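You operate a simulated robot arm through the tools that you are given. There is no shell and no other tool. Be economical: measure what you need, move in short steps, check, and stop when the job is done.

You run a simulated robot arm. Do the job below in one go: nothing can be reset, and whatever is moved stays where it is left.

Task
Finish up at the top of the wooden bench with blue legs. At the end: the yellow meter with purple band stands where the cream thick card with teal grip stood; the tall brown card ring with blue band stands where the yellow meter with purple band stood; the grey switch on the leak check is switched off; the green switch marked viewer is switched off; the cream thick card with teal grip stands on top of the stack of five medium teal plates; whatever was shut is shut again. Leave all else as you found it, and nothing knocked over.

Only the result counts: the job must be done as asked and must still hold three seconds after the hand-in. Knocking over, shifting, dropping, spilling or breaking anything else fails it.

Robot
A 7-joint arm with a two-finger parallel gripper, fixed in place. Base frame: the origin is at the foot of the arm, x ahead of it, y to its left, z up; the work surface is at about z = 86.2. Readings come in cm, degrees, newtons and seconds.
With the tool pointing down near the work surface it reaches from about 10 to 64 cm from the base axis. Its first joint turns from -66.0 to 66.0 degrees. Payload 1.57 kg.
The tool frame sits at the grasp point between the pads (the TCP): z along the fingers, y along the line on which they close. The tips reach 3 cm beyond it. Largest opening 8 cm; finger width 1.7, thickness 1.2; the body of the gripper, 4 by 8.2 cm, starts 8 cm behind the TCP.
Orientation is that of the tool frame in the base frame, as a unit quaternion [w, x, y, z]. With the fingers straight down and closing along the base's y, the tool's x points along the base's -x, its y along +y and its z along -z.

Tools
- The arm moves only by the tool send_rows. Its argument "targets" is a list of rows, each a list of 7 numbers: the shift along the tool's x, y, z in cm, then the turn, a rotation vector about the tool's x, y, z in rad, then the finger opening in cm, from 0 to 8. In form: [[dx, dy, dz, wx, wy, wz, claw], ...]. A call has 1 to 20 rows; each row is the pose to reach, as a shift and turn from the pose commanded when the call began, along the tool's axes at that moment. Each row takes 0.2 s and may step no farther than 5 cm and 8.6 degrees from the row before; otherwise, or with a gripper value out of range, the whole call is refused. A pose out of reach is approached as far as the arm can. The call stops where the force on the tool passes 40 N (or 10 N more than at its start, if that is more) or the arm is blocked; 0.2 s more then pass. Each finger travels about 7.2 cm/s and halts on what it meets, pressing with about 40 N; the grip force reading is that of the motor and also rises with nothing between the fingers. The clock runs only during rows and for 0.2 s after the last one: add rows that repeat a pose to give the fingers time. The reply holds the time, the measured pose of the TCP, the force on the tool along the base axes, the opening and the grip force, in the units named above and with some noise, with the torque about the TCP (base axes, N m) and any sound that the robot's microphone picked up.
- Cameras (640 x 400 px; columns grow to the right, rows downward): "scene" is fixed at [5.76, 43.71, 141.71]; the picture's right is [-0.74, -0.68, 0.00], its down [-0.43, 0.47, -0.77] and it looks along [0.53, -0.57, -0.63] (base axes); focal length 311 px, centre (320, 200). "wrist" rides on the gripper at [7.2, -0.7, -12.2] in the tool frame; the picture's right is [0.09, 1.00, 0.00], its down [-0.84, 0.08, -0.54] and it looks along [-0.54, 0.05, 0.84] (tool axes); focal length 238 px, centre (320, 200). There is no depth. A picture from a camera that has moved, and an enlarged one, comes with that camera's place and axes in the base frame and with its lens.
- snapshot(camera): a new picture of that camera. No time passes.
- enlarge(camera, box): a new picture of the part [left, top, right, bottom] of that camera's present view, enlarged. No time passes.
- finish_job(): hands the job in; it is judged then, once.

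Work in short steps. Places have to be worked out from the pictures, the camera data and where the tool is seen: move nearer, look again, correct. Check each grasp and each placing, and mend what went wrong. You have 120 turns and 68 pictures in all, those below and enlarged ones among them. Open the gripper and draw the arm clear of the work before you hand the job in, unless the task says otherwise; then end with one line.

The tools are called after "Request:" by a JSON object that holds its "fn" and its "kwargs". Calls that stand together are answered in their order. send_rows: Moves the arm, as the interface text tells. Its arguments: {"type":"object","properties":{"targets":{"type":"array","items":{"type":"array","items":{"type":"number"}}}},"required":["targets"]} The other tools are called the same way: snapshot (camera) takes a picture; enlarge (camera, box) takes an enlarged picture of a part of a camera's view; finish_job () hands the job in.

At the start:

```text
t: 0.0
eef_pos: [34.78, -5.48, 117.7]
orientation: [0.0, 0.0, 1.0, 0.0]
ft_force: [0.3, -0.9, 0.3]
moment: [-0.04, 0.0, -0.01]
finger_gap: 8.02
finger_force: 0.0
```

scene: 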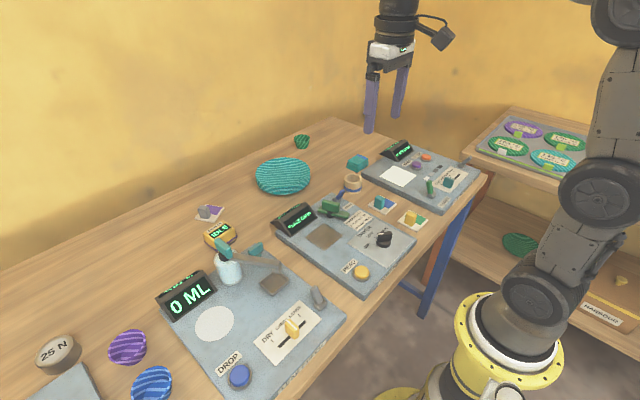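
wrist: 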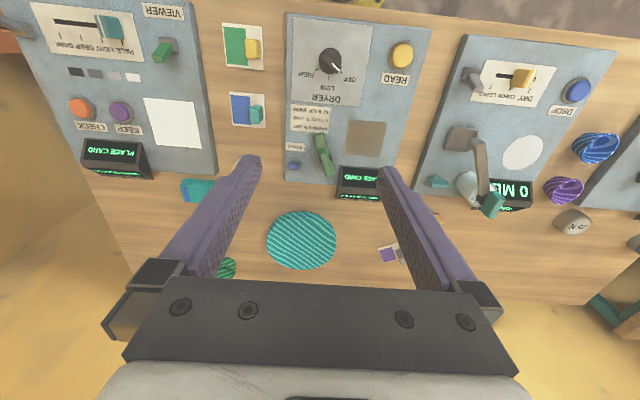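

The bench shows three devices, cards, plates and a meter. I enlarge the scene view to identify the named items.

Request:
{"fn": "enlarge", "kwargs": {"camera": "scene", "box": [180, 120, 340, 220]}}

Request:
{"fn": "enlarge", "kwargs": {"camera": "scene", "box": [320, 120, 480, 220]}}

Request:
{"fn": "enlarge", "kwargs": {"camera": "scene", "box": [180, 220, 340, 320]}}

Request:
{"fn": "enlarge", "kwargs": {"camera": "wrist", "box": [20, 0, 280, 170]}}

Request:
{"fn": "enlarge", "kwargs": {"camera": "wrist", "box": [380, 20, 640, 320]}}

```text
4.00 times, centred on (260, 170) of scene
camera zoom: at [5.76, 43.71, 141.71], right [-0.74, -0.68, 0.0], down [-0.43, 0.47, -0.77], along [0.53, -0.57, -0.63], focal length 1243 px, centre (560, 320)
```

zoom: 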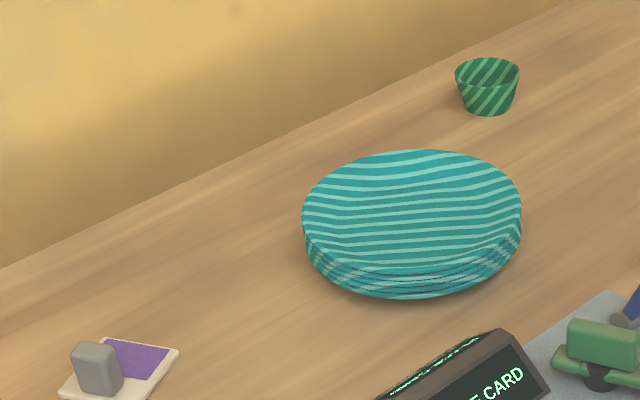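

```text
4.00 times, centred on (400, 170) of scene
camera zoom: at [5.76, 43.71, 141.71], right [-0.74, -0.68, 0.0], down [-0.43, 0.47, -0.77], along [0.53, -0.57, -0.63], focal length 1243 px, centre (0, 320)
```

zoom: 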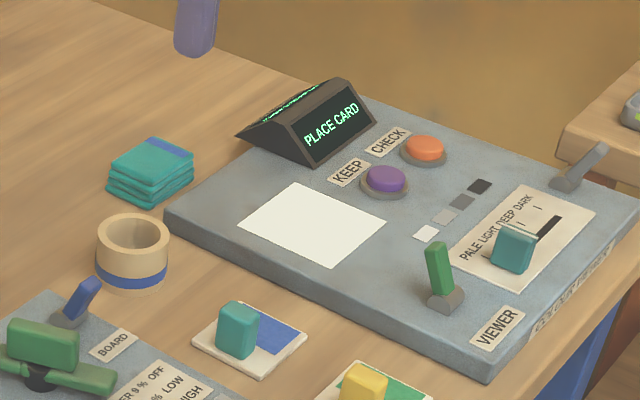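

```text
4.00 times, centred on (260, 270) of scene
camera zoom: at [5.76, 43.71, 141.71], right [-0.74, -0.68, 0.0], down [-0.43, 0.47, -0.77], along [0.53, -0.57, -0.63], focal length 1243 px, centre (560, -80)
```

zoom: 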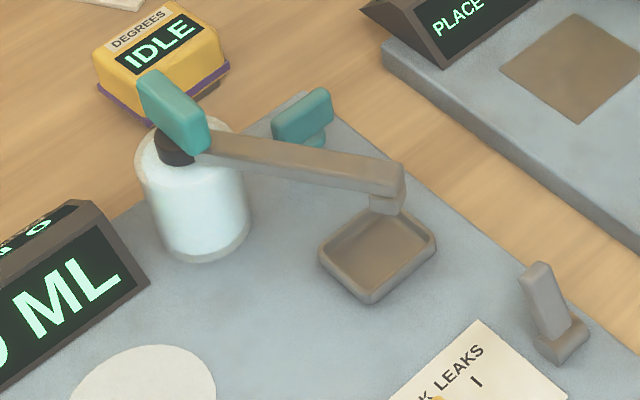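

```text
2.35 times, centred on (150, 85) of wrist
camera zoom: at [27.59, -6.25, 130.09], right [-0.09, 1.0, 0.0], down [0.84, 0.08, 0.54], along [0.54, 0.05, -0.84], focal length 561 px, centre (720, 471)
```

zoom: 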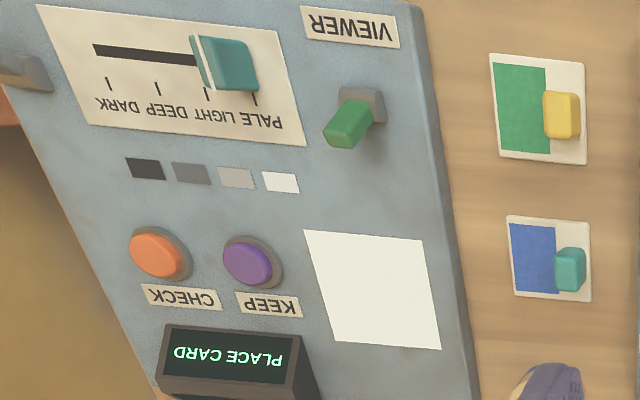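

```text
1.33 times, centred on (510, 170) of wrist
camera zoom: at [27.59, -6.25, 130.09], right [-0.09, 1.0, 0.0], down [0.84, 0.08, 0.54], along [0.54, 0.05, -0.84], focal length 318 px, centre (67, 240)
```

zoom: 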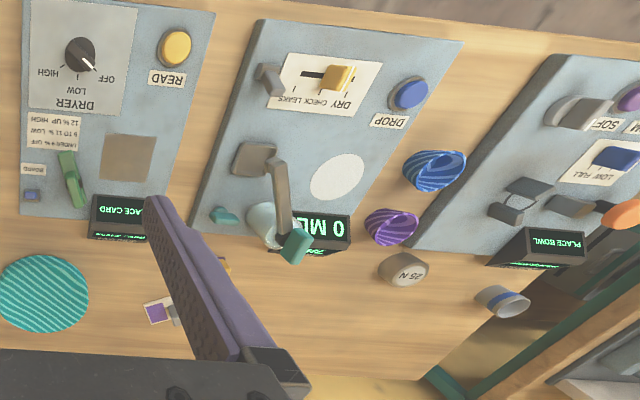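

I can't see every item yet (the right end of the wrist view shows a fourth device and another ring), so I move the arm left at the same height for a look.

Request:
{"fn": "send_rows", "kwargs": {"targets": [[0, 5, 0, 0, 0, 0, 8], [0, 10, 0, 0, 0, 0, 8], [0, 15, 0, 0, 0, 0, 8], [0, 20, 0, 0, 0, 0, 8], [0, 25, 0, 0, 0, 0, 8], [0, 28, 0, 0, 0, 0, 8]]}}

Request:
{"fn": "snapshot", "kwargs": {"camera": "wrist"}}

Request:
{"fn": "snapshot", "kwargs": {"camera": "scene"}}

```text
t: 1.4
eef_pos: [34.98, 22.36, 117.72]
orientation: [0.0, 0.001, 1.0, 0.0]
ft_force: [-0.9, 0.3, -0.3]
moment: [0.0, 0.01, 0.01]
finger_gap: 8.01
finger_force: 0.1
```

```text
60 pictures are left
camera wrist: at [27.7, 21.77, 130.11], right [-0.09, 1.0, 0.0], down [0.84, 0.08, 0.54], along [0.54, 0.05, -0.84], focal length 238 px, centre (320, 200)
```

wrist: 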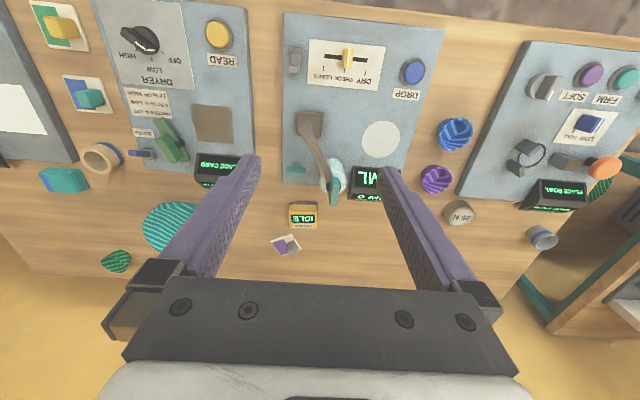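

```text
59 pictures are left
```

scene: 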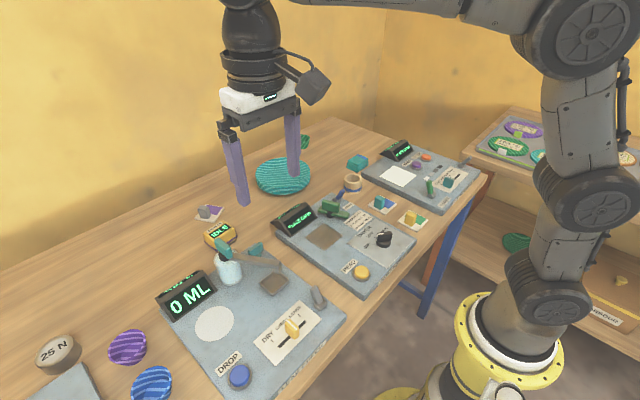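

Next I enlarge the regions that matter: the two rings, the cards and the middle device.

Request:
{"fn": "enlarge", "kwargs": {"camera": "wrist", "box": [420, 40, 640, 260]}}

Request:
{"fn": "enlarge", "kwargs": {"camera": "wrist", "box": [20, 70, 220, 200]}}

Request:
{"fn": "enlarge", "kwargs": {"camera": "wrist", "box": [250, 20, 410, 260]}}

```text
1.82 times, centred on (530, 150) of wrist
camera zoom: at [27.7, 21.77, 130.11], right [-0.09, 1.0, 0.0], down [0.84, 0.08, 0.54], along [0.54, 0.05, -0.84], focal length 433 px, centre (-62, 291)
```

zoom: 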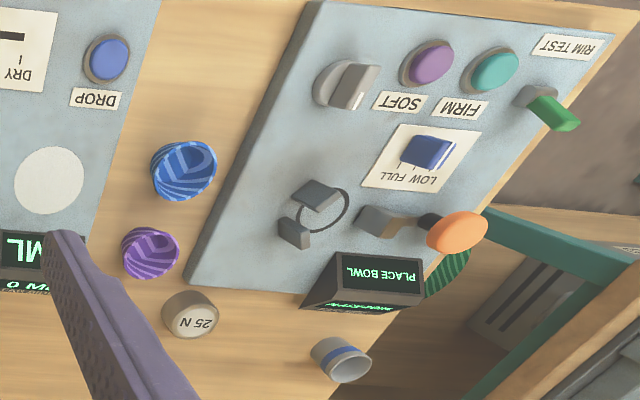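

```text
3.08 times, centred on (120, 135) of wrist
camera zoom: at [27.7, 21.77, 130.11], right [-0.09, 1.0, 0.0], down [0.84, 0.08, 0.54], along [0.54, 0.05, -0.84], focal length 733 px, centre (935, 400)
```

zoom: 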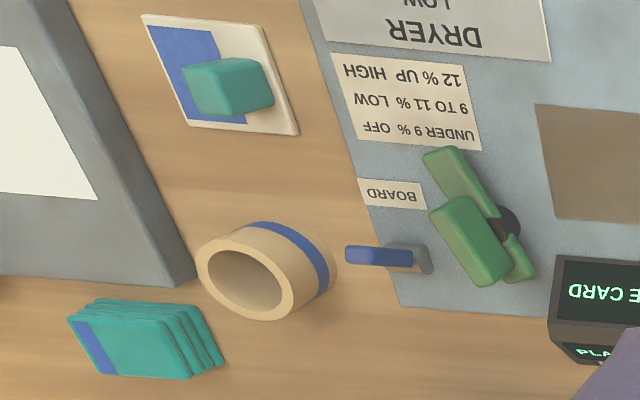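

```text
1.67 times, centred on (330, 140) of wrist
camera zoom: at [27.7, 21.77, 130.11], right [-0.09, 1.0, 0.0], down [0.84, 0.08, 0.54], along [0.54, 0.05, -0.84], focal length 397 px, centre (303, 300)
```

zoom: 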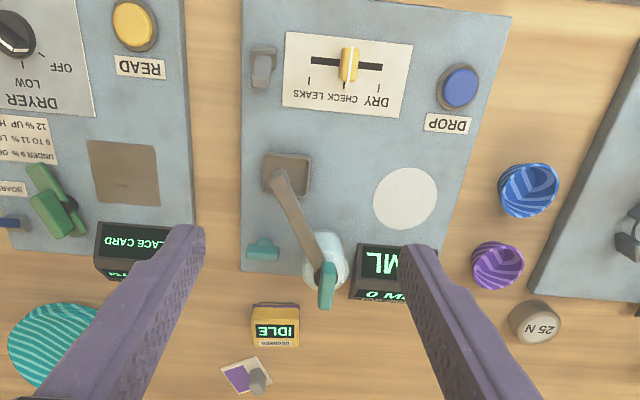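

The ring near the dryer is the brown one (the far one is grey), and the card with the teal grip is between the dryer and the viewer, near (37.6, -16.3). I move above the card to look closer.

Request:
{"fn": "send_rows", "kwargs": {"targets": [[0, -4.8, 0, 0, 0, 0, 8], [0, -9.6, 0, 0, 0, 0, 8], [0, -14.4, 0, 0, 0, 0, 8], [0, -19.2, 1, 0, 0, 0, 8], [-0.5, -24, 2, 0, 0, 0, 8], [-1, -28.8, 4, 0, 0, 0, 8], [-1.5, -33.6, 7, 0, 0, 0, 8], [-2, -37, 10, 0, 0, 0, 8], [-2.5, -38.7, 13, 0, 0, 0, 8]]}}

Request:
{"fn": "snapshot", "kwargs": {"camera": "wrist"}}

```text
refused: row 6 steps farther than a row can; nothing moved
```

```text
55 pictures are left
camera wrist: at [27.7, 21.77, 130.11], right [-0.09, 1.0, 0.0], down [0.84, 0.08, 0.54], along [0.54, 0.05, -0.84], focal length 238 px, centre (320, 200)
```

wrist: 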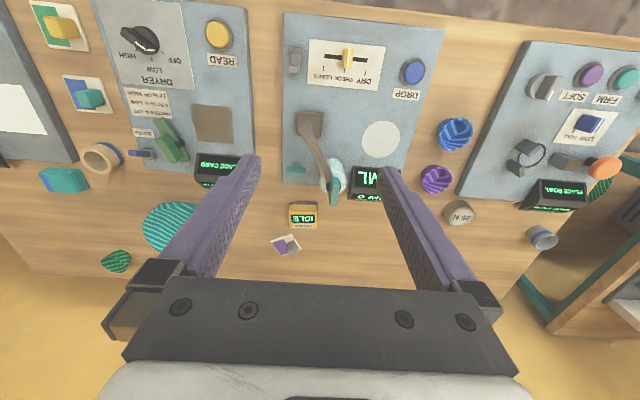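

A step was too long, so nothing moved. I resend with smaller steps.

Request:
{"fn": "send_rows", "kwargs": {"targets": [[0, -4.5, 0, 0, 0, 0, 8], [0, -9, 0, 0, 0, 0, 8], [0, -13.5, 0, 0, 0, 0, 8], [0, -18, 1, 0, 0, 0, 8], [-0.5, -22.5, 2, 0, 0, 0, 8], [-1, -26.5, 4, 0, 0, 0, 8], [-1.5, -30.5, 6, 0, 0, 0, 8], [-2, -34.5, 8, 0, 0, 0, 8], [-2.5, -37, 10, 0, 0, 0, 8], [-2.5, -38.7, 13, 0, 0, 0, 8]]}}

Request:
{"fn": "snapshot", "kwargs": {"camera": "wrist"}}

```text
t: 3.6
eef_pos: [37.29, -16.33, 104.79]
orientation: [0.0, 0.0, 1.0, 0.0]
ft_force: [0.2, -1.1, 0.8]
moment: [0.03, 0.0, -0.01]
finger_gap: 7.99
finger_force: 0.1
```

```text
54 pictures are left
camera wrist: at [30.02, -16.93, 117.05], right [-0.09, 1.0, 0.0], down [0.84, 0.08, 0.54], along [0.54, 0.05, -0.84], focal length 238 px, centre (320, 200)
```

wrist: 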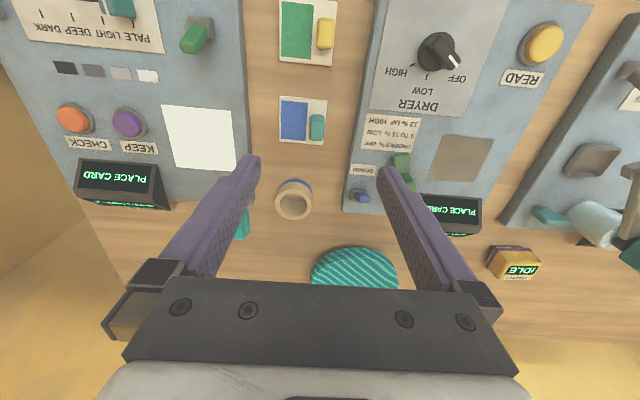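

Request:
{"fn": "enlarge", "kwargs": {"camera": "wrist", "box": [260, 80, 360, 150]}}

Request:
{"fn": "enlarge", "kwargs": {"camera": "scene", "box": [340, 160, 440, 230]}}

```text
5.71 times, centred on (310, 115) of wrist
camera zoom: at [30.02, -16.93, 117.05], right [-0.09, 1.0, 0.0], down [0.84, 0.08, 0.54], along [0.54, 0.05, -0.84], focal length 1362 px, centre (377, 686)
```

zoom: 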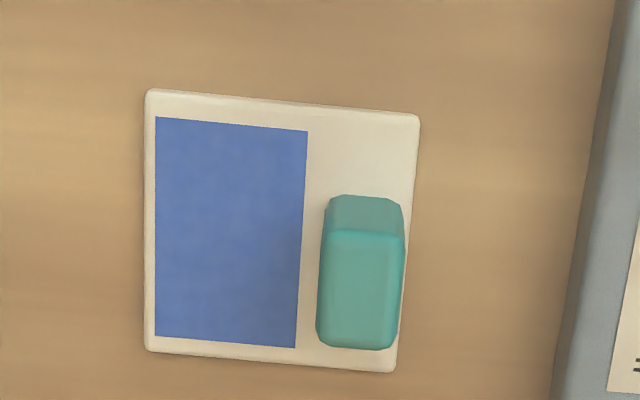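

```text
5.71 times, centred on (390, 195) of scene
camera zoom: at [5.76, 43.71, 141.71], right [-0.74, -0.68, 0.0], down [-0.43, 0.47, -0.77], along [0.53, -0.57, -0.63], focal length 1775 px, centre (-80, 229)
```

zoom: 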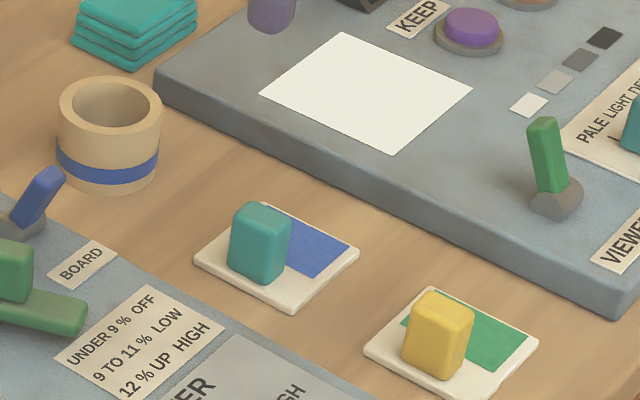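

The grip sits at about (38.2, -16.5), aligned with base x, and the card's centre is about (37.9, -18.4). Before grasping I test the reach above the plate stack and look at it.

Request:
{"fn": "send_rows", "kwargs": {"targets": [[-4, 1.5, 0, 0, 0, 0, 6], [-8, 3, 0, 0, 0, 0, 4], [-12, 4.5, 0, 0, 0, 0, 4], [-16, 6, 0, 0, 0, 0, 4], [-20, 8, 0, 0, 0, 0, 4], [-24, 10, 0.5, 0, 0, 0, 4], [-26, 11, 2, 0, 0, 0, 4], [-28, 11, 4, 0, 0, 0, 4]]}}

Request:
{"fn": "snapshot", "kwargs": {"camera": "wrist"}}

Request:
{"fn": "snapshot", "kwargs": {"camera": "scene"}}

```text
t: 5.4
eef_pos: [62.26, -5.05, 102.41]
orientation: [0.002, 0.0, 1.0, 0.0]
ft_force: [0.0, 0.2, -0.5]
moment: [-0.03, -0.01, -0.02]
finger_gap: 3.99
finger_force: 0.1
out of reach, approached as far as the arm can: row 7, 8
```

```text
51 pictures are left
camera wrist: at [54.93, -5.7, 114.73], right [-0.09, 1.0, 0.0], down [0.84, 0.08, 0.54], along [0.54, 0.05, -0.84], focal length 238 px, centre (320, 200)
```

wrist: 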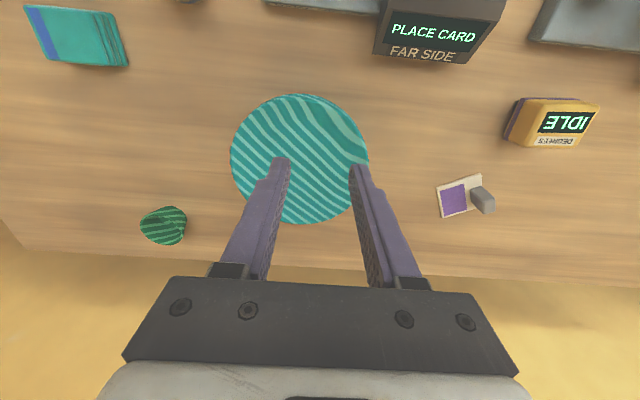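

```text
50 pictures are left
```

scene: 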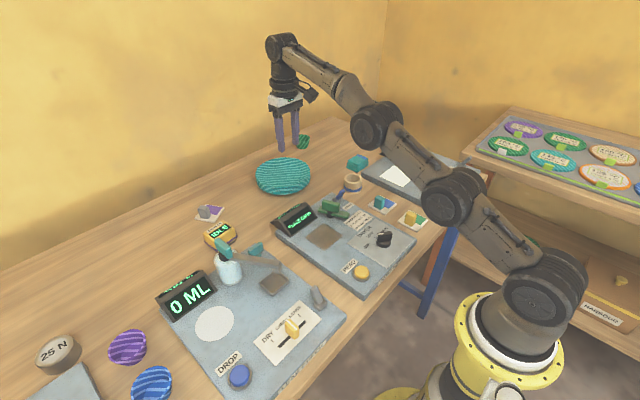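

The stack centre is near (65.6, -7.0), a little past the vertical reach, so I'll grasp and place with the tool tilted about 15° outward. I return above the card and tilt.

Request:
{"fn": "send_rows", "kwargs": {"targets": [[4, -1.5, -1, 0, 0, 0, 4], [8, -3.5, -1, 0, 0, 0, 4], [12, -5.5, -1, 0, 0, 0, 4], [16, -7.5, -1, 0, 0, 0, 4], [20, -9.5, -1, 0, 0, 0, 4], [24, -11.4, -1, 0, -0.13, 0, 4], [26, -11.4, -1, 0, -0.26, 0, 4], [26, -11.4, -1, 0, -0.26, 0, 4]]}}

Request:
{"fn": "snapshot", "kwargs": {"camera": "wrist"}}

```text
t: 7.2
eef_pos: [36.21, -16.54, 103.17]
orientation: [0.13, -0.001, 0.991, 0.001]
ft_force: [-0.5, -0.5, 0.7]
moment: [0.0, 0.03, -0.02]
finger_gap: 4.01
finger_force: 0.1
```

```text
49 pictures are left
camera wrist: at [26.06, -17.18, 113.25], right [-0.09, 1.0, -0.02], down [0.67, 0.08, 0.74], along [0.74, 0.05, -0.67], focal length 238 px, centre (320, 200)
```

wrist: 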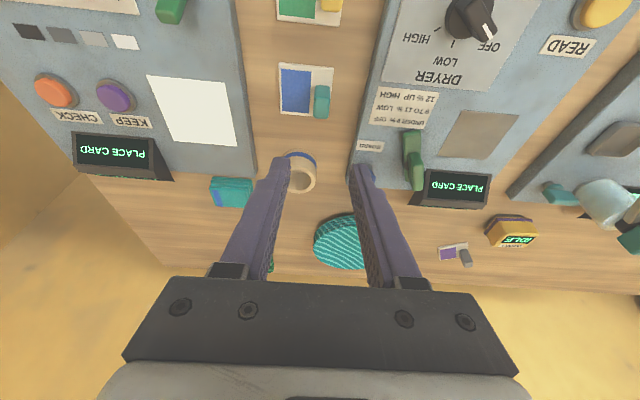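

Request:
{"fn": "send_rows", "kwargs": {"targets": [[0.6, 0, 4, 0, 0, 0, 4], [1.16, 0, 8.15, 0, 0, 0, 4], [1.16, 0, 8.15, 0, 0, 0, 4]]}}

Request:
{"fn": "snapshot", "kwargs": {"camera": "wrist"}}

Request:
{"fn": "enlarge", "kwargs": {"camera": "scene", "box": [340, 160, 440, 230]}}

```text
t: 8.0
eef_pos: [37.58, -16.46, 95.33]
orientation: [0.131, 0.0, 0.991, 0.001]
ft_force: [0.1, -0.8, -0.3]
moment: [-0.03, -0.02, 0.02]
finger_gap: 4.02
finger_force: 0.1
```

```text
48 pictures are left
camera wrist: at [27.36, -17.1, 105.26], right [-0.09, 1.0, -0.02], down [0.67, 0.08, 0.74], along [0.74, 0.05, -0.67], focal length 238 px, centre (320, 200)
```

wrist: 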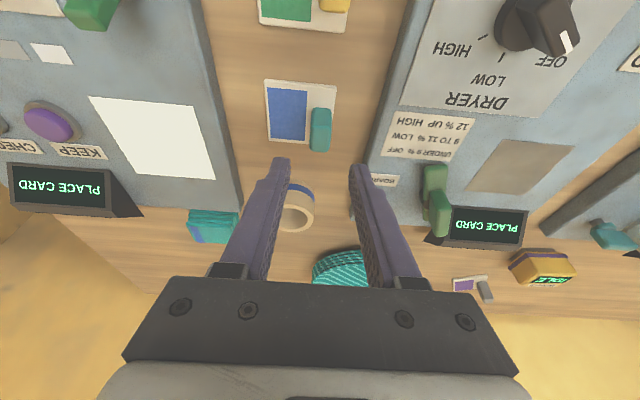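

```text
5.71 times, centred on (390, 195) of scene
camera zoom: at [5.76, 43.71, 141.71], right [-0.74, -0.68, 0.0], down [-0.43, 0.47, -0.77], along [0.53, -0.57, -0.63], focal length 1775 px, centre (-80, 229)
```

zoom: 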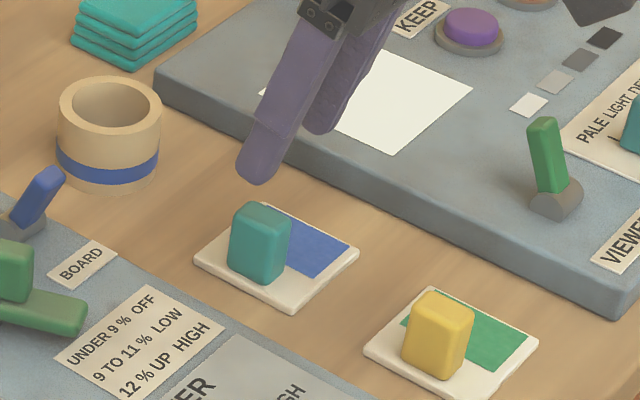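

Grip at about (37.7, -16.6), between the fingers. I go down so the tips stop just above the card.

Request:
{"fn": "send_rows", "kwargs": {"targets": [[0.8, -0.1, 2.3, 0, 0, 0, 4], [1.35, -0.1, 4.0, 0, 0, 0, 4], [1.57, -0.1, 4.58, 0, 0, 0, 4]]}}

Request:
{"fn": "enlarge", "kwargs": {"camera": "scene", "box": [340, 160, 440, 230]}}

Request:
{"fn": "enlarge", "kwargs": {"camera": "wrist", "box": [240, 80, 400, 220]}}

```text
t: 8.8
eef_pos: [37.13, -16.55, 90.28]
orientation: [0.131, 0.0, 0.991, 0.0]
ft_force: [0.1, 0.5, -0.4]
moment: [-0.01, 0.03, 0.0]
finger_gap: 4.01
finger_force: 0.0
```

```text
5.71 times, centred on (390, 195) of scene
camera zoom: at [5.76, 43.71, 141.71], right [-0.74, -0.68, 0.0], down [-0.43, 0.47, -0.77], along [0.53, -0.57, -0.63], focal length 1775 px, centre (-80, 229)
```

zoom: 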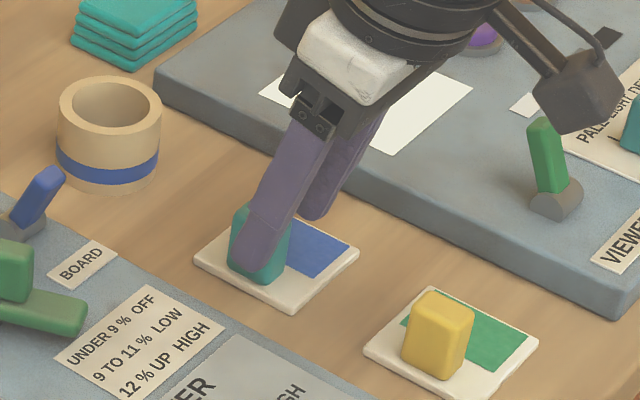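

```text
2.86 times, centred on (320, 150) of wrist
camera zoom: at [27.0, -17.16, 100.24], right [-0.09, 1.0, -0.02], down [0.67, 0.08, 0.74], along [0.74, 0.05, -0.67], focal length 681 px, centre (320, 343)
```

zoom: 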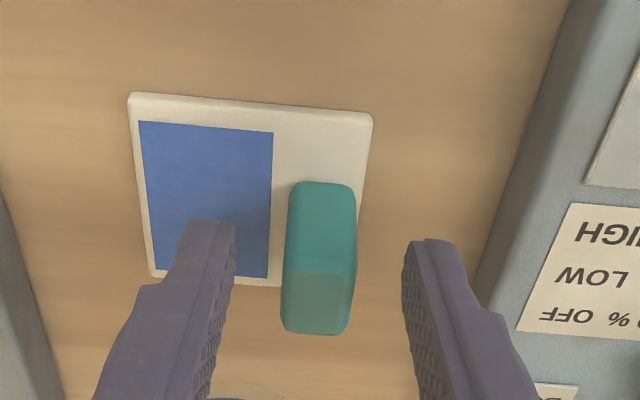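

Fingers straddle the grip well. Close.

Request:
{"fn": "send_rows", "kwargs": {"targets": [[0, 0, 0, 0, 0, 0, 2.5], [0, 0, 0, 0, 0, 0, 1.0], [0, 0, 0, 0, 0, 0, 1.0]]}}

```text
t: 9.6
eef_pos: [37.16, -16.5, 90.32]
orientation: [0.131, 0.0, 0.991, 0.0]
ft_force: [0.7, -0.3, 0.3]
moment: [-0.03, 0.01, 0.02]
finger_gap: 1.68
finger_force: 32.0
```

Gripped (gap 1.68). I lift straight up 12 cm and check.

Request:
{"fn": "send_rows", "kwargs": {"targets": [[-0.52, 0, -1.93, 0, 0, 0, 1.0], [-1.3, 0, -4.83, 0, 0, 0, 1.0], [-2.3, 0, -8.5, 0, 0, 0, 1.0], [-3.12, 0, -11.6, 0, 0, 0, 1.0]]}}

Request:
{"fn": "snapshot", "kwargs": {"camera": "wrist"}}

```text
t: 10.6
eef_pos: [36.88, -16.63, 102.23]
orientation: [0.13, 0.0, 0.992, 0.0]
ft_force: [-0.4, 0.0, -0.6]
moment: [0.02, 0.01, 0.0]
finger_gap: 1.69
finger_force: 32.4
```

```text
44 pictures are left
camera wrist: at [26.82, -17.29, 112.22], right [-0.09, 1.0, -0.02], down [0.67, 0.08, 0.74], along [0.74, 0.05, -0.67], focal length 238 px, centre (320, 200)
```

wrist: 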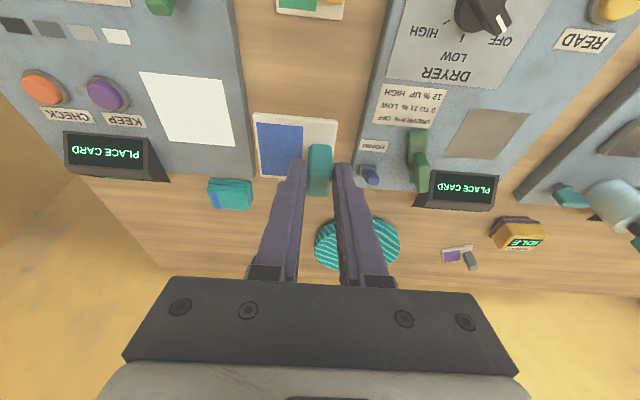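

Card is held level. Carry it over to above the stack at the same height.

Request:
{"fn": "send_rows", "kwargs": {"targets": [[-3.84, 1.64, 1.03, 0, 0, 0, 1.0], [-7.68, 3.28, 2.06, 0, 0, 0, 1.0], [-11.5, 4.92, 3.1, 0, 0, 0, 1.0], [-15.35, 6.56, 4.13, 0, 0, 0, 1.0], [-19.2, 8.2, 5.16, 0, 0, 0, 1.0], [-23, 9.85, 6.2, 0, 0, 0, 1.0], [-26.86, 11.5, 7.23, 0, 0, 0, 1.0], [-26.86, 11.5, 7.23, 0, 0, 0, 1.0]]}}

Request:
{"fn": "snapshot", "kwargs": {"camera": "wrist"}}

Request:
{"fn": "enlarge", "kwargs": {"camera": "scene", "box": [240, 100, 340, 200]}}

```text
t: 12.4
eef_pos: [64.88, -4.83, 102.14]
orientation: [0.13, 0.0, 0.992, 0.0]
ft_force: [0.3, 0.3, -0.4]
moment: [0.03, 0.0, 0.02]
finger_gap: 1.7
finger_force: 32.1
```

```text
43 pictures are left
camera wrist: at [54.79, -5.47, 112.23], right [-0.09, 1.0, -0.02], down [0.67, 0.08, 0.74], along [0.74, 0.05, -0.67], focal length 238 px, centre (320, 200)
```

wrist: 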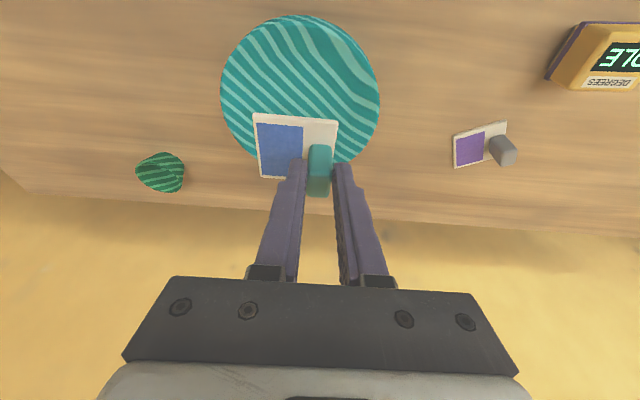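

```text
4.00 times, centred on (290, 150) of scene
camera zoom: at [5.76, 43.71, 141.71], right [-0.74, -0.68, 0.0], down [-0.43, 0.47, -0.77], along [0.53, -0.57, -0.63], focal length 1243 px, centre (440, 400)
```

zoom: 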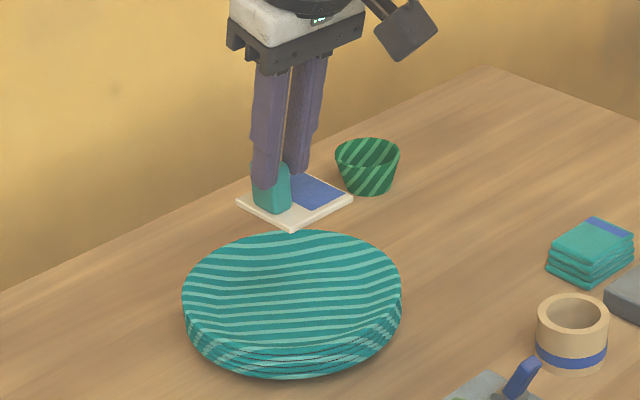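

Plate centre is near (64.8, -7.0). I lower partway with a small correction and look.

Request:
{"fn": "send_rows", "kwargs": {"targets": [[0.7, -0.2, 2, 0, 0, 0, 1.0], [1.4, -0.35, 4, 0, 0, 0, 1.0], [2.08, -0.35, 6.18, 0, 0, 0, 1.0], [2.08, -0.35, 6.18, 0, 0, 0, 1.0]]}}

Request:
{"fn": "enlarge", "kwargs": {"camera": "scene", "box": [240, 110, 330, 200]}}

Request:
{"fn": "snapshot", "kwargs": {"camera": "wrist"}}

```text
t: 13.4
eef_pos: [64.38, -5.44, 95.68]
orientation: [0.13, 0.0, 0.991, 0.0]
ft_force: [-0.7, 1.4, -0.3]
moment: [-0.03, 0.01, 0.0]
finger_gap: 1.67
finger_force: 32.1
```

```text
4.44 times, centred on (285, 155) of scene
camera zoom: at [5.76, 43.71, 141.71], right [-0.74, -0.68, 0.0], down [-0.43, 0.47, -0.77], along [0.53, -0.57, -0.63], focal length 1381 px, centre (476, 400)
```

zoom: 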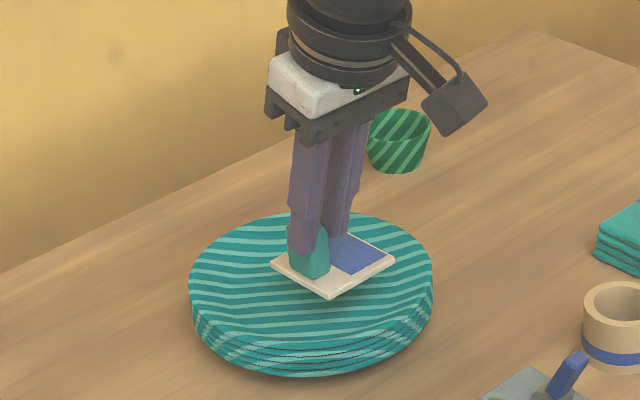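

```text
40 pictures are left
camera wrist: at [54.24, -6.06, 105.68], right [-0.09, 1.0, -0.02], down [0.67, 0.08, 0.74], along [0.74, 0.05, -0.67], focal length 238 px, centre (320, 200)
```

wrist: 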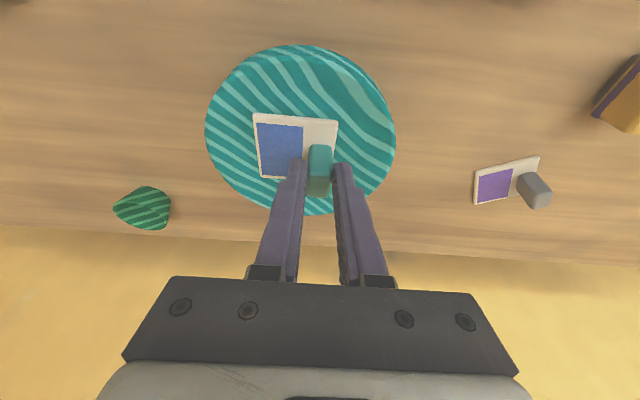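

Well centred. Lower in small steps, watching for contact.

Request:
{"fn": "send_rows", "kwargs": {"targets": [[0.13, 0, 0.48, 0, 0, 0, 1.0], [0.26, 0, 0.97, 0, 0, 0, 1.0], [0.39, 0, 1.45, 0, 0, 0, 1.0]]}}

```text
t: 14.2
eef_pos: [64.44, -5.48, 94.27]
orientation: [0.13, 0.0, 0.991, 0.0]
ft_force: [-0.5, -0.4, -1.1]
moment: [0.0, 0.02, -0.03]
finger_gap: 1.69
finger_force: 32.4
```

Request:
{"fn": "send_rows", "kwargs": {"targets": [[0.1, 0, 0.39, 0, 0, 0, 1.0], [0.21, 0, 0.77, 0, 0, 0, 1.0]]}}

Request:
{"fn": "enlarge", "kwargs": {"camera": "scene", "box": [250, 130, 320, 200]}}

```text
t: 14.8
eef_pos: [64.49, -5.45, 93.38]
orientation: [0.131, 0.0, 0.991, 0.0]
ft_force: [-0.1, 0.6, -1.0]
moment: [-0.02, 0.03, 0.0]
finger_gap: 1.7
finger_force: 32.0
```

```text
5.71 times, centred on (285, 165) of scene
camera zoom: at [5.76, 43.71, 141.71], right [-0.74, -0.68, 0.0], down [-0.43, 0.47, -0.77], along [0.53, -0.57, -0.63], focal length 1775 px, centre (520, 400)
```

zoom: 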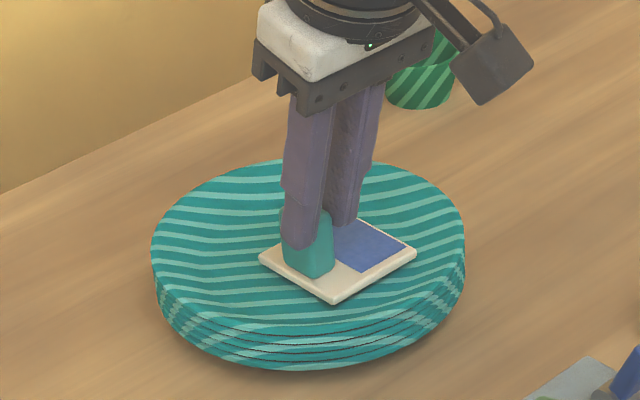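

No contact force yet (card bottom ≈ 89.3). I continue in 0.3 cm steps.

Request:
{"fn": "send_rows", "kwargs": {"targets": [[0.08, 0, 0.29, 0, 0, 0, 1.0], [0.16, 0, 0.58, 0, 0, 0, 1.0]]}}

```text
t: 15.4
eef_pos: [64.52, -5.48, 93.0]
orientation: [0.132, 0.0, 0.991, -0.001]
ft_force: [1.5, 0.7, 3.0]
moment: [-0.14, -0.03, 0.01]
finger_gap: 1.7
finger_force: 31.4
```

First contact (3 N). One tiny step more, then check.

Request:
{"fn": "send_rows", "kwargs": {"targets": [[0.05, 0, 0.19, 0, 0, 0, 1.0], [0.05, 0, 0.19, 0, 0, 0, 1.0]]}}

```text
t: 16.0
eef_pos: [64.6, -5.43, 92.86]
orientation: [0.133, 0.0, 0.991, 0.0]
ft_force: [-2.8, 1.5, 15.0]
moment: [0.03, 0.15, -0.02]
finger_gap: 1.68
finger_force: 31.7
```

Firmly seated. Open and withdraw along the finger axis.

Request:
{"fn": "send_rows", "kwargs": {"targets": [[-0.03, 0, -0.1, 0, 0, 0, 2.2], [-0.03, 0, -0.1, 0, 0, 0, 3.2], [-0.03, 0, -0.1, 0, 0, 0, 3.5], [0, 0, -2, 0, 0, 0, 3.5], [0, 0, -6, 0, 0, 0, 3.5], [0, 0, -9, 0, 0, 0, 3.5]]}}

Request:
{"fn": "snapshot", "kwargs": {"camera": "wrist"}}

Request:
{"fn": "enlarge", "kwargs": {"camera": "scene", "box": [180, 130, 320, 260]}}

```text
t: 17.4
eef_pos: [62.06, -5.69, 101.49]
orientation: [0.13, 0.001, 0.991, 0.0]
ft_force: [0.1, -0.3, 0.4]
moment: [-0.01, 0.0, -0.01]
finger_gap: 3.5
finger_force: 0.2
```

```text
38 pictures are left
camera wrist: at [51.86, -6.37, 111.56], right [-0.09, 1.0, -0.02], down [0.67, 0.08, 0.74], along [0.74, 0.05, -0.67], focal length 238 px, centre (320, 200)
```

wrist: 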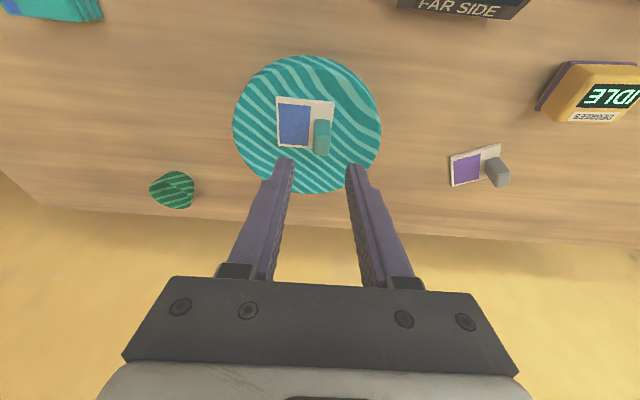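

```text
3.08 times, centred on (250, 195) of scene
camera zoom: at [5.76, 43.71, 141.71], right [-0.74, -0.68, 0.0], down [-0.43, 0.47, -0.77], along [0.53, -0.57, -0.63], focal length 956 px, centre (535, 215)
```

zoom: 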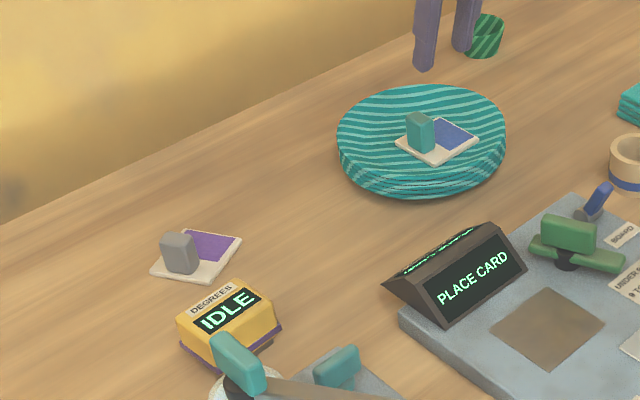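

Card rests flat on the stack. Now I move above the meter with the tool upright to measure it.

Request:
{"fn": "send_rows", "kwargs": {"targets": [[3.5, 2, -2, 0, 0, 0, 3.5], [7.2, 4, -4, 0, 0, 0, 5], [7.2, 8, -4, 0, 0.13, 0, 7], [7.2, 12.5, -4, 0, 0.262, 0, 8], [7.2, 17, -4, 0, 0.262, 0, 8], [7.2, 21.5, -4, 0, 0.262, 0, 8], [7.2, 26, -4, 0, 0.262, 0, 8], [7.2, 26.7, -4, 0, 0.262, 0, 8]]}}

Request:
{"fn": "snapshot", "kwargs": {"camera": "wrist"}}

```text
t: 19.2
eef_pos: [54.33, 21.11, 103.14]
orientation: [0.0, 0.0, 1.0, 0.0]
ft_force: [0.8, -1.0, -0.2]
moment: [0.02, 0.0, -0.01]
finger_gap: 8.01
finger_force: 0.0
```

```text
36 pictures are left
camera wrist: at [47.11, 20.45, 115.5], right [-0.09, 1.0, 0.0], down [0.84, 0.08, 0.54], along [0.54, 0.05, -0.84], focal length 238 px, centre (320, 200)
```

wrist: 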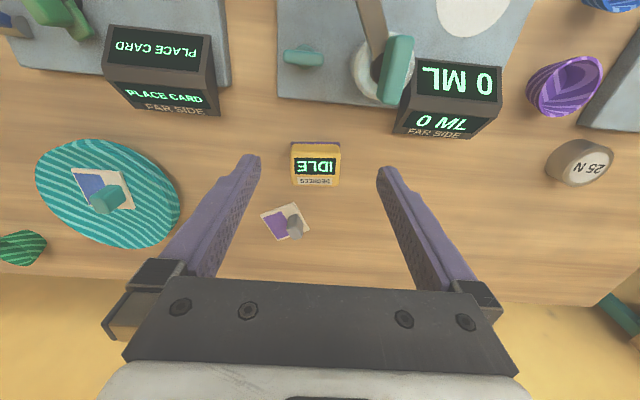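

Request:
{"fn": "enlarge", "kwargs": {"camera": "wrist", "box": [250, 120, 370, 250]}}

Request:
{"fn": "enlarge", "kwargs": {"camera": "scene", "box": [190, 190, 290, 290]}}

```text
3.08 times, centred on (310, 185) of wrist
camera zoom: at [47.11, 20.45, 115.5], right [-0.09, 1.0, 0.0], down [0.84, 0.08, 0.54], along [0.54, 0.05, -0.84], focal length 733 px, centre (351, 246)
```

zoom: 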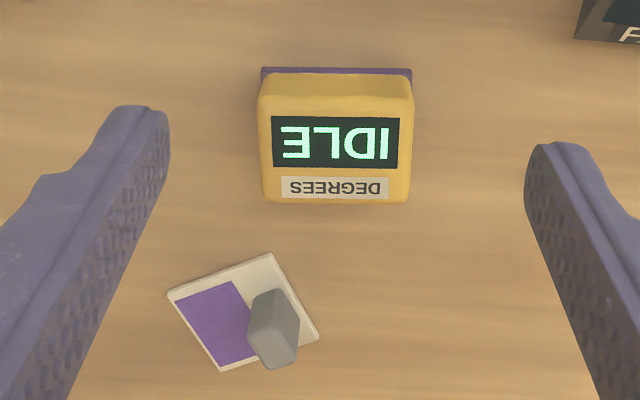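

```text
4.00 times, centred on (240, 240) of scene
camera zoom: at [5.76, 43.71, 141.71], right [-0.74, -0.68, 0.0], down [-0.43, 0.47, -0.77], along [0.53, -0.57, -0.63], focal length 1243 px, centre (640, 40)
```

zoom: 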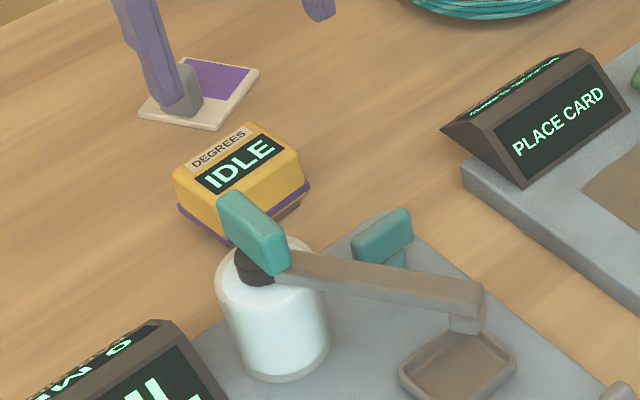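

Meter is about 6.1 (y) × 4.3 (x) cm, centred near (59.4, 21.0), aligned with the axes. I go above it with an 8° outward tilt (for reach) and look again.

Request:
{"fn": "send_rows", "kwargs": {"targets": [[-2, 0, 2, 0, -0.07, 0, 8], [-3.5, -0.1, 4.5, 0, -0.14, 0, 8], [-4.77, -0.1, 7.1, 0, -0.14, 0, 8], [-4.77, -0.1, 7.1, 0, -0.14, 0, 8]]}}

Request:
{"fn": "enlarge", "kwargs": {"camera": "wrist", "box": [220, 60, 420, 220]}}

Request:
{"fn": "enlarge", "kwargs": {"camera": "scene", "box": [170, 170, 290, 290]}}

```text
t: 20.2
eef_pos: [58.92, 20.94, 96.4]
orientation: [0.069, 0.0, 0.998, 0.001]
ft_force: [0.0, 0.3, -0.2]
moment: [-0.04, 0.01, 0.02]
finger_gap: 8.01
finger_force: 0.0
```

```text
2.50 times, centred on (320, 140) of wrist
camera zoom: at [50.05, 20.36, 107.7], right [-0.09, 1.0, -0.01], down [0.75, 0.08, 0.65], along [0.65, 0.05, -0.76], focal length 596 px, centre (320, 350)
```

zoom: 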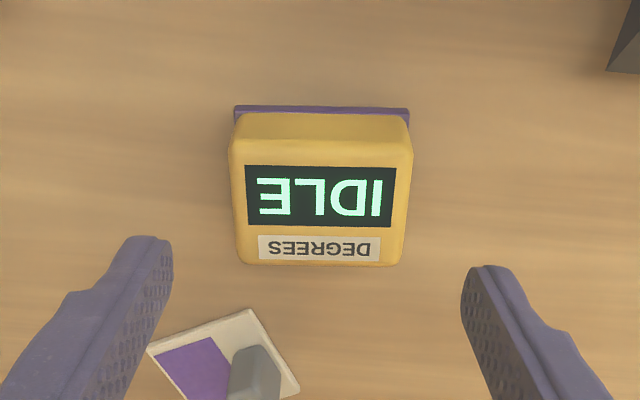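

```text
3.33 times, centred on (230, 230) of scene
camera zoom: at [5.76, 43.71, 141.71], right [-0.74, -0.68, 0.0], down [-0.43, 0.47, -0.77], along [0.53, -0.57, -0.63], focal length 1036 px, centre (620, 100)
```

zoom: 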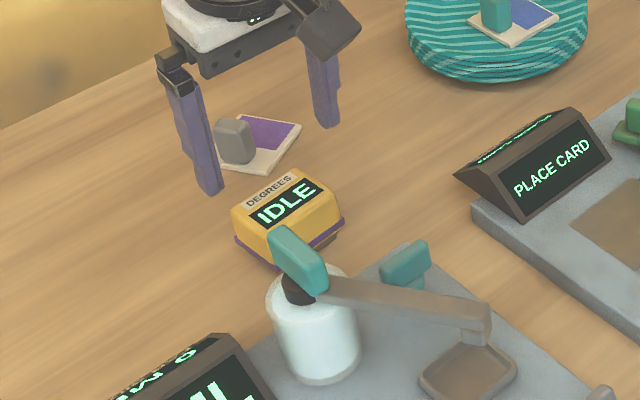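

Meter centred between the fingers. Descend and close.

Request:
{"fn": "send_rows", "kwargs": {"targets": [[0.25, 0.05, 2, 0, 0, 0, 8], [0.5, 0.05, 4, 0, 0, 0, 8], [0.74, 0.05, 5.95, 0, 0, 0, 8], [0.74, 0.05, 5.95, 0, 0, 0, 6.5], [0.74, 0.05, 5.95, 0, 0, 0, 5.2], [0.74, 0.05, 5.95, 0, 0, 0, 5.2]]}}

Request:
{"fn": "enlarge", "kwargs": {"camera": "wrist", "box": [220, 60, 420, 220]}}

```text
t: 21.6
eef_pos: [58.83, 21.03, 90.34]
orientation: [0.069, -0.001, 0.998, 0.0]
ft_force: [0.5, 0.0, 0.3]
moment: [0.0, 0.06, 0.02]
finger_gap: 6.24
finger_force: 40.1
```

```text
2.50 times, centred on (320, 140) of wrist
camera zoom: at [50.09, 20.41, 101.55], right [-0.09, 1.0, -0.01], down [0.75, 0.08, 0.65], along [0.65, 0.05, -0.76], focal length 596 px, centre (320, 350)
```

zoom: 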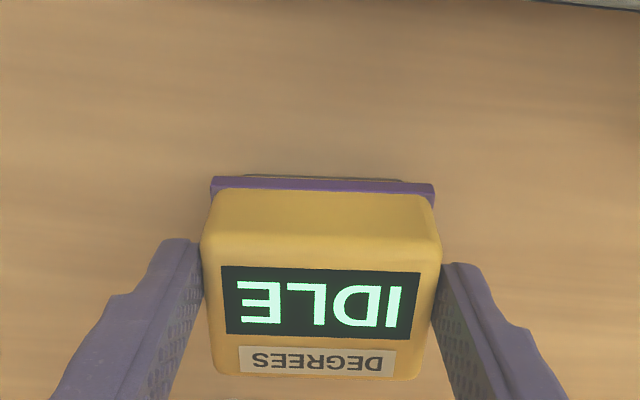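

Meter gripped (6.24 cm). Lift it 12 cm.

Request:
{"fn": "send_rows", "kwargs": {"targets": [[-0.28, 0, -1.98, 0, 0, 0, 5.2], [-0.84, 0, -5.94, 0, 0, 0, 5.2], [-1.4, 0, -9.9, 0, 0, 0, 5.2], [-1.67, 0, -11.88, 0, 0, 0, 5.2]]}}

Request:
{"fn": "snapshot", "kwargs": {"camera": "wrist"}}

```text
t: 22.6
eef_pos: [58.92, 21.25, 101.97]
orientation: [0.069, -0.001, 0.998, 0.0]
ft_force: [-0.1, 1.0, -1.9]
moment: [-0.01, -0.01, 0.04]
finger_gap: 6.24
finger_force: 40.0
```

```text
30 pictures are left
camera wrist: at [50.07, 20.63, 113.21], right [-0.09, 1.0, -0.01], down [0.75, 0.08, 0.65], along [0.65, 0.05, -0.76], focal length 238 px, centre (320, 200)
```

wrist: 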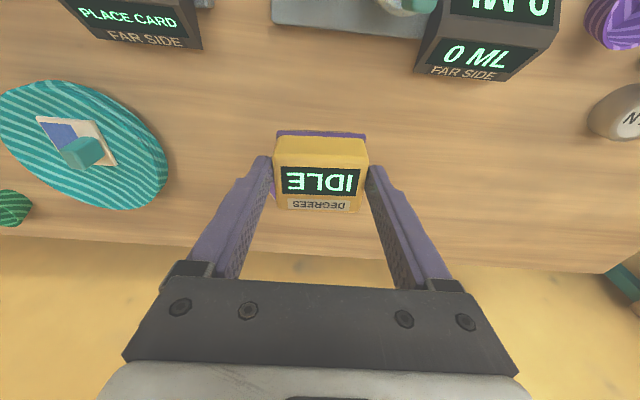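

Request:
{"fn": "send_rows", "kwargs": {"targets": [[2.19, -3.95, -0.31, 0, 0, 0, 5.2], [4.38, -7.9, -0.62, 0, 0, 0, 5.2], [6.57, -11.85, -0.92, 0, 0, 0, 5.2], [8.76, -15.8, -1.23, 0, 0, 0, 5.2], [10.95, -19.75, -1.54, 0, 0, 0, 5.2], [13.14, -23.7, -1.85, 0, 0, 0, 5.2], [15.33, -27.65, -2.16, 0, 0, 0, 5.2], [17.52, -31.6, -2.46, 0, 0, 0, 5.2], [19.7, -35.55, -2.77, 0, 0, 0, 5.2], [21.9, -39.5, -3.08, 0, 0, 0, 5.2], [21.9, -39.5, -3.08, 0, 0, 0, 5.2]]}}

Request:
{"fn": "snapshot", "kwargs": {"camera": "wrist"}}

```text
t: 25.0
eef_pos: [37.33, -18.39, 102.18]
orientation: [0.071, 0.0, 0.998, -0.001]
ft_force: [0.0, -0.2, -1.1]
moment: [-0.01, 0.07, 0.0]
finger_gap: 6.15
finger_force: 40.1
```

```text
29 pictures are left
camera wrist: at [28.34, -19.08, 113.45], right [-0.09, 1.0, -0.01], down [0.75, 0.08, 0.65], along [0.65, 0.05, -0.76], focal length 238 px, centre (320, 200)
```

wrist: 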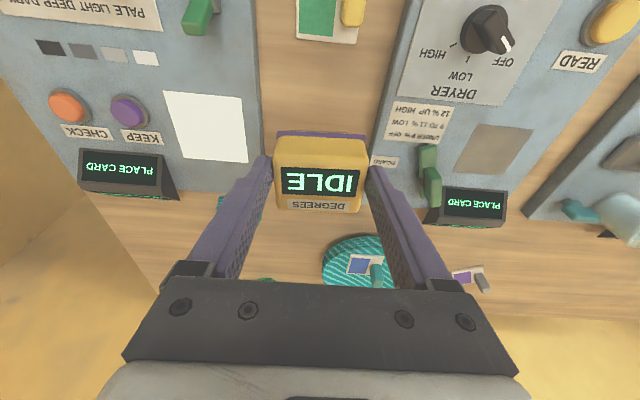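

Over the slot. Lower to ~2 cm above the bench and check sides in the pictures.

Request:
{"fn": "send_rows", "kwargs": {"targets": [[0.6, 0.05, 3, 0, 0, 0, 5.2], [1.2, 0.1, 6, 0, 0, 0, 5.2], [1.78, 0.1, 9.04, 0, 0, 0, 5.2], [1.78, 0.1, 9.04, 0, 0, 0, 5.2]]}}

Request:
{"fn": "snapshot", "kwargs": {"camera": "wrist"}}

Request:
{"fn": "enlarge", "kwargs": {"camera": "scene", "box": [340, 160, 440, 230]}}

```text
t: 26.0
eef_pos: [36.37, -18.08, 93.07]
orientation: [0.069, 0.0, 0.998, 0.0]
ft_force: [0.6, 0.2, -2.3]
moment: [0.0, 0.04, -0.03]
finger_gap: 6.21
finger_force: 40.0
```

```text
28 pictures are left
camera wrist: at [27.51, -18.79, 104.18], right [-0.09, 1.0, -0.01], down [0.75, 0.08, 0.65], along [0.65, 0.05, -0.76], focal length 238 px, centre (320, 200)
```

wrist: 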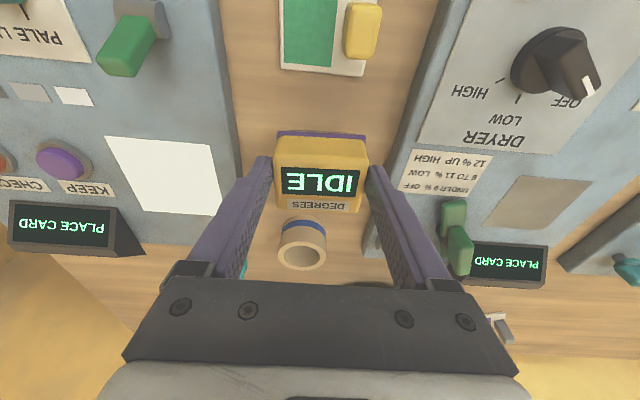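

```text
5.71 times, centred on (390, 195) of scene
camera zoom: at [5.76, 43.71, 141.71], right [-0.74, -0.68, 0.0], down [-0.43, 0.47, -0.77], along [0.53, -0.57, -0.63], focal length 1775 px, centre (-80, 229)
```

zoom: 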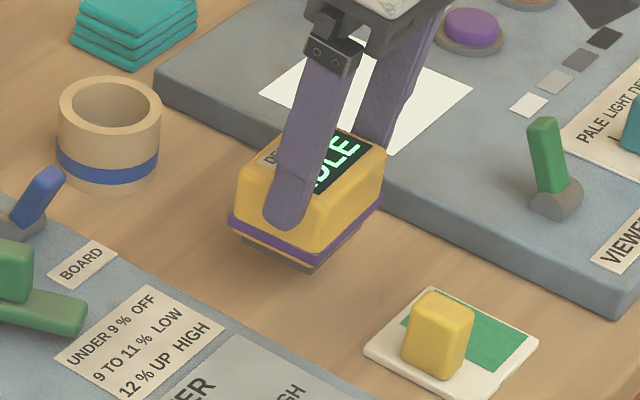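

Comparing with the card's old outline (both cameras) the meter should go about 0.6 cm further out and 0.2 cm toward +y. I correct and lower near the bench.

Request:
{"fn": "send_rows", "kwargs": {"targets": [[-0.5, 0.25, 0.1, 0, 0, 0, 5.2], [-0.35, 0.25, 1.1, 0, 0, 0, 5.2], [-0.23, 0.25, 2.0, 0, 0, 0, 5.2], [-0.23, 0.25, 2.0, 0, 0, 0, 5.2]]}}

Request:
{"fn": "enlarge", "kwargs": {"camera": "scene", "box": [340, 160, 440, 230]}}

```text
t: 27.0
eef_pos: [36.95, -17.87, 90.9]
orientation: [0.07, 0.001, 0.998, 0.0]
ft_force: [-0.1, -0.4, -1.9]
moment: [-0.02, 0.04, 0.01]
finger_gap: 6.18
finger_force: 39.6
```

```text
5.71 times, centred on (390, 195) of scene
camera zoom: at [5.76, 43.71, 141.71], right [-0.74, -0.68, 0.0], down [-0.43, 0.47, -0.77], along [0.53, -0.57, -0.63], focal length 1775 px, centre (-80, 229)
```

zoom: 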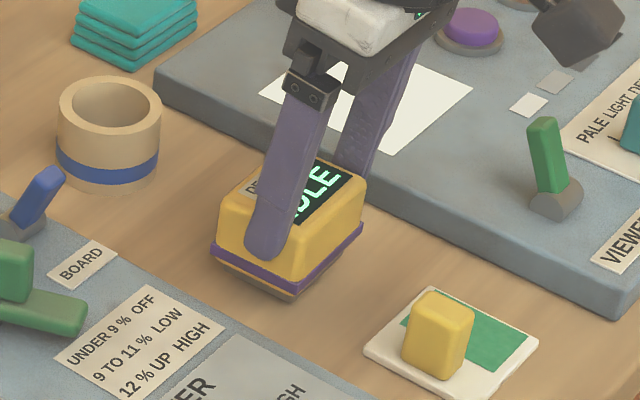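

Close match; shift +0.2 in y and lower to contact.

Request:
{"fn": "send_rows", "kwargs": {"targets": [[0.04, 0.2, 0.3, 0, 0, 0, 5.2], [0.08, 0.2, 0.55, 0, 0, 0, 5.2], [0.08, 0.2, 0.55, 0, 0, 0, 5.2]]}}

```text
t: 27.8
eef_pos: [37.04, -17.85, 90.48]
orientation: [0.07, 0.0, 0.998, 0.0]
ft_force: [-0.3, 0.5, -1.1]
moment: [-0.04, 0.06, 0.0]
finger_gap: 6.16
finger_force: 40.0
```

Request:
{"fn": "send_rows", "kwargs": {"targets": [[0.02, 0, 0.15, 0, 0, 0, 5.2], [0.04, 0, 0.3, 0, 0, 0, 5.2], [0.04, 0, 0.3, 0, 0, 0, 5.2]]}}

```text
t: 28.6
eef_pos: [36.97, -17.81, 90.35]
orientation: [0.071, 0.001, 0.997, 0.0]
ft_force: [-5.4, 2.6, 17.1]
moment: [0.33, 0.33, 0.11]
finger_gap: 6.12
finger_force: 40.2
```

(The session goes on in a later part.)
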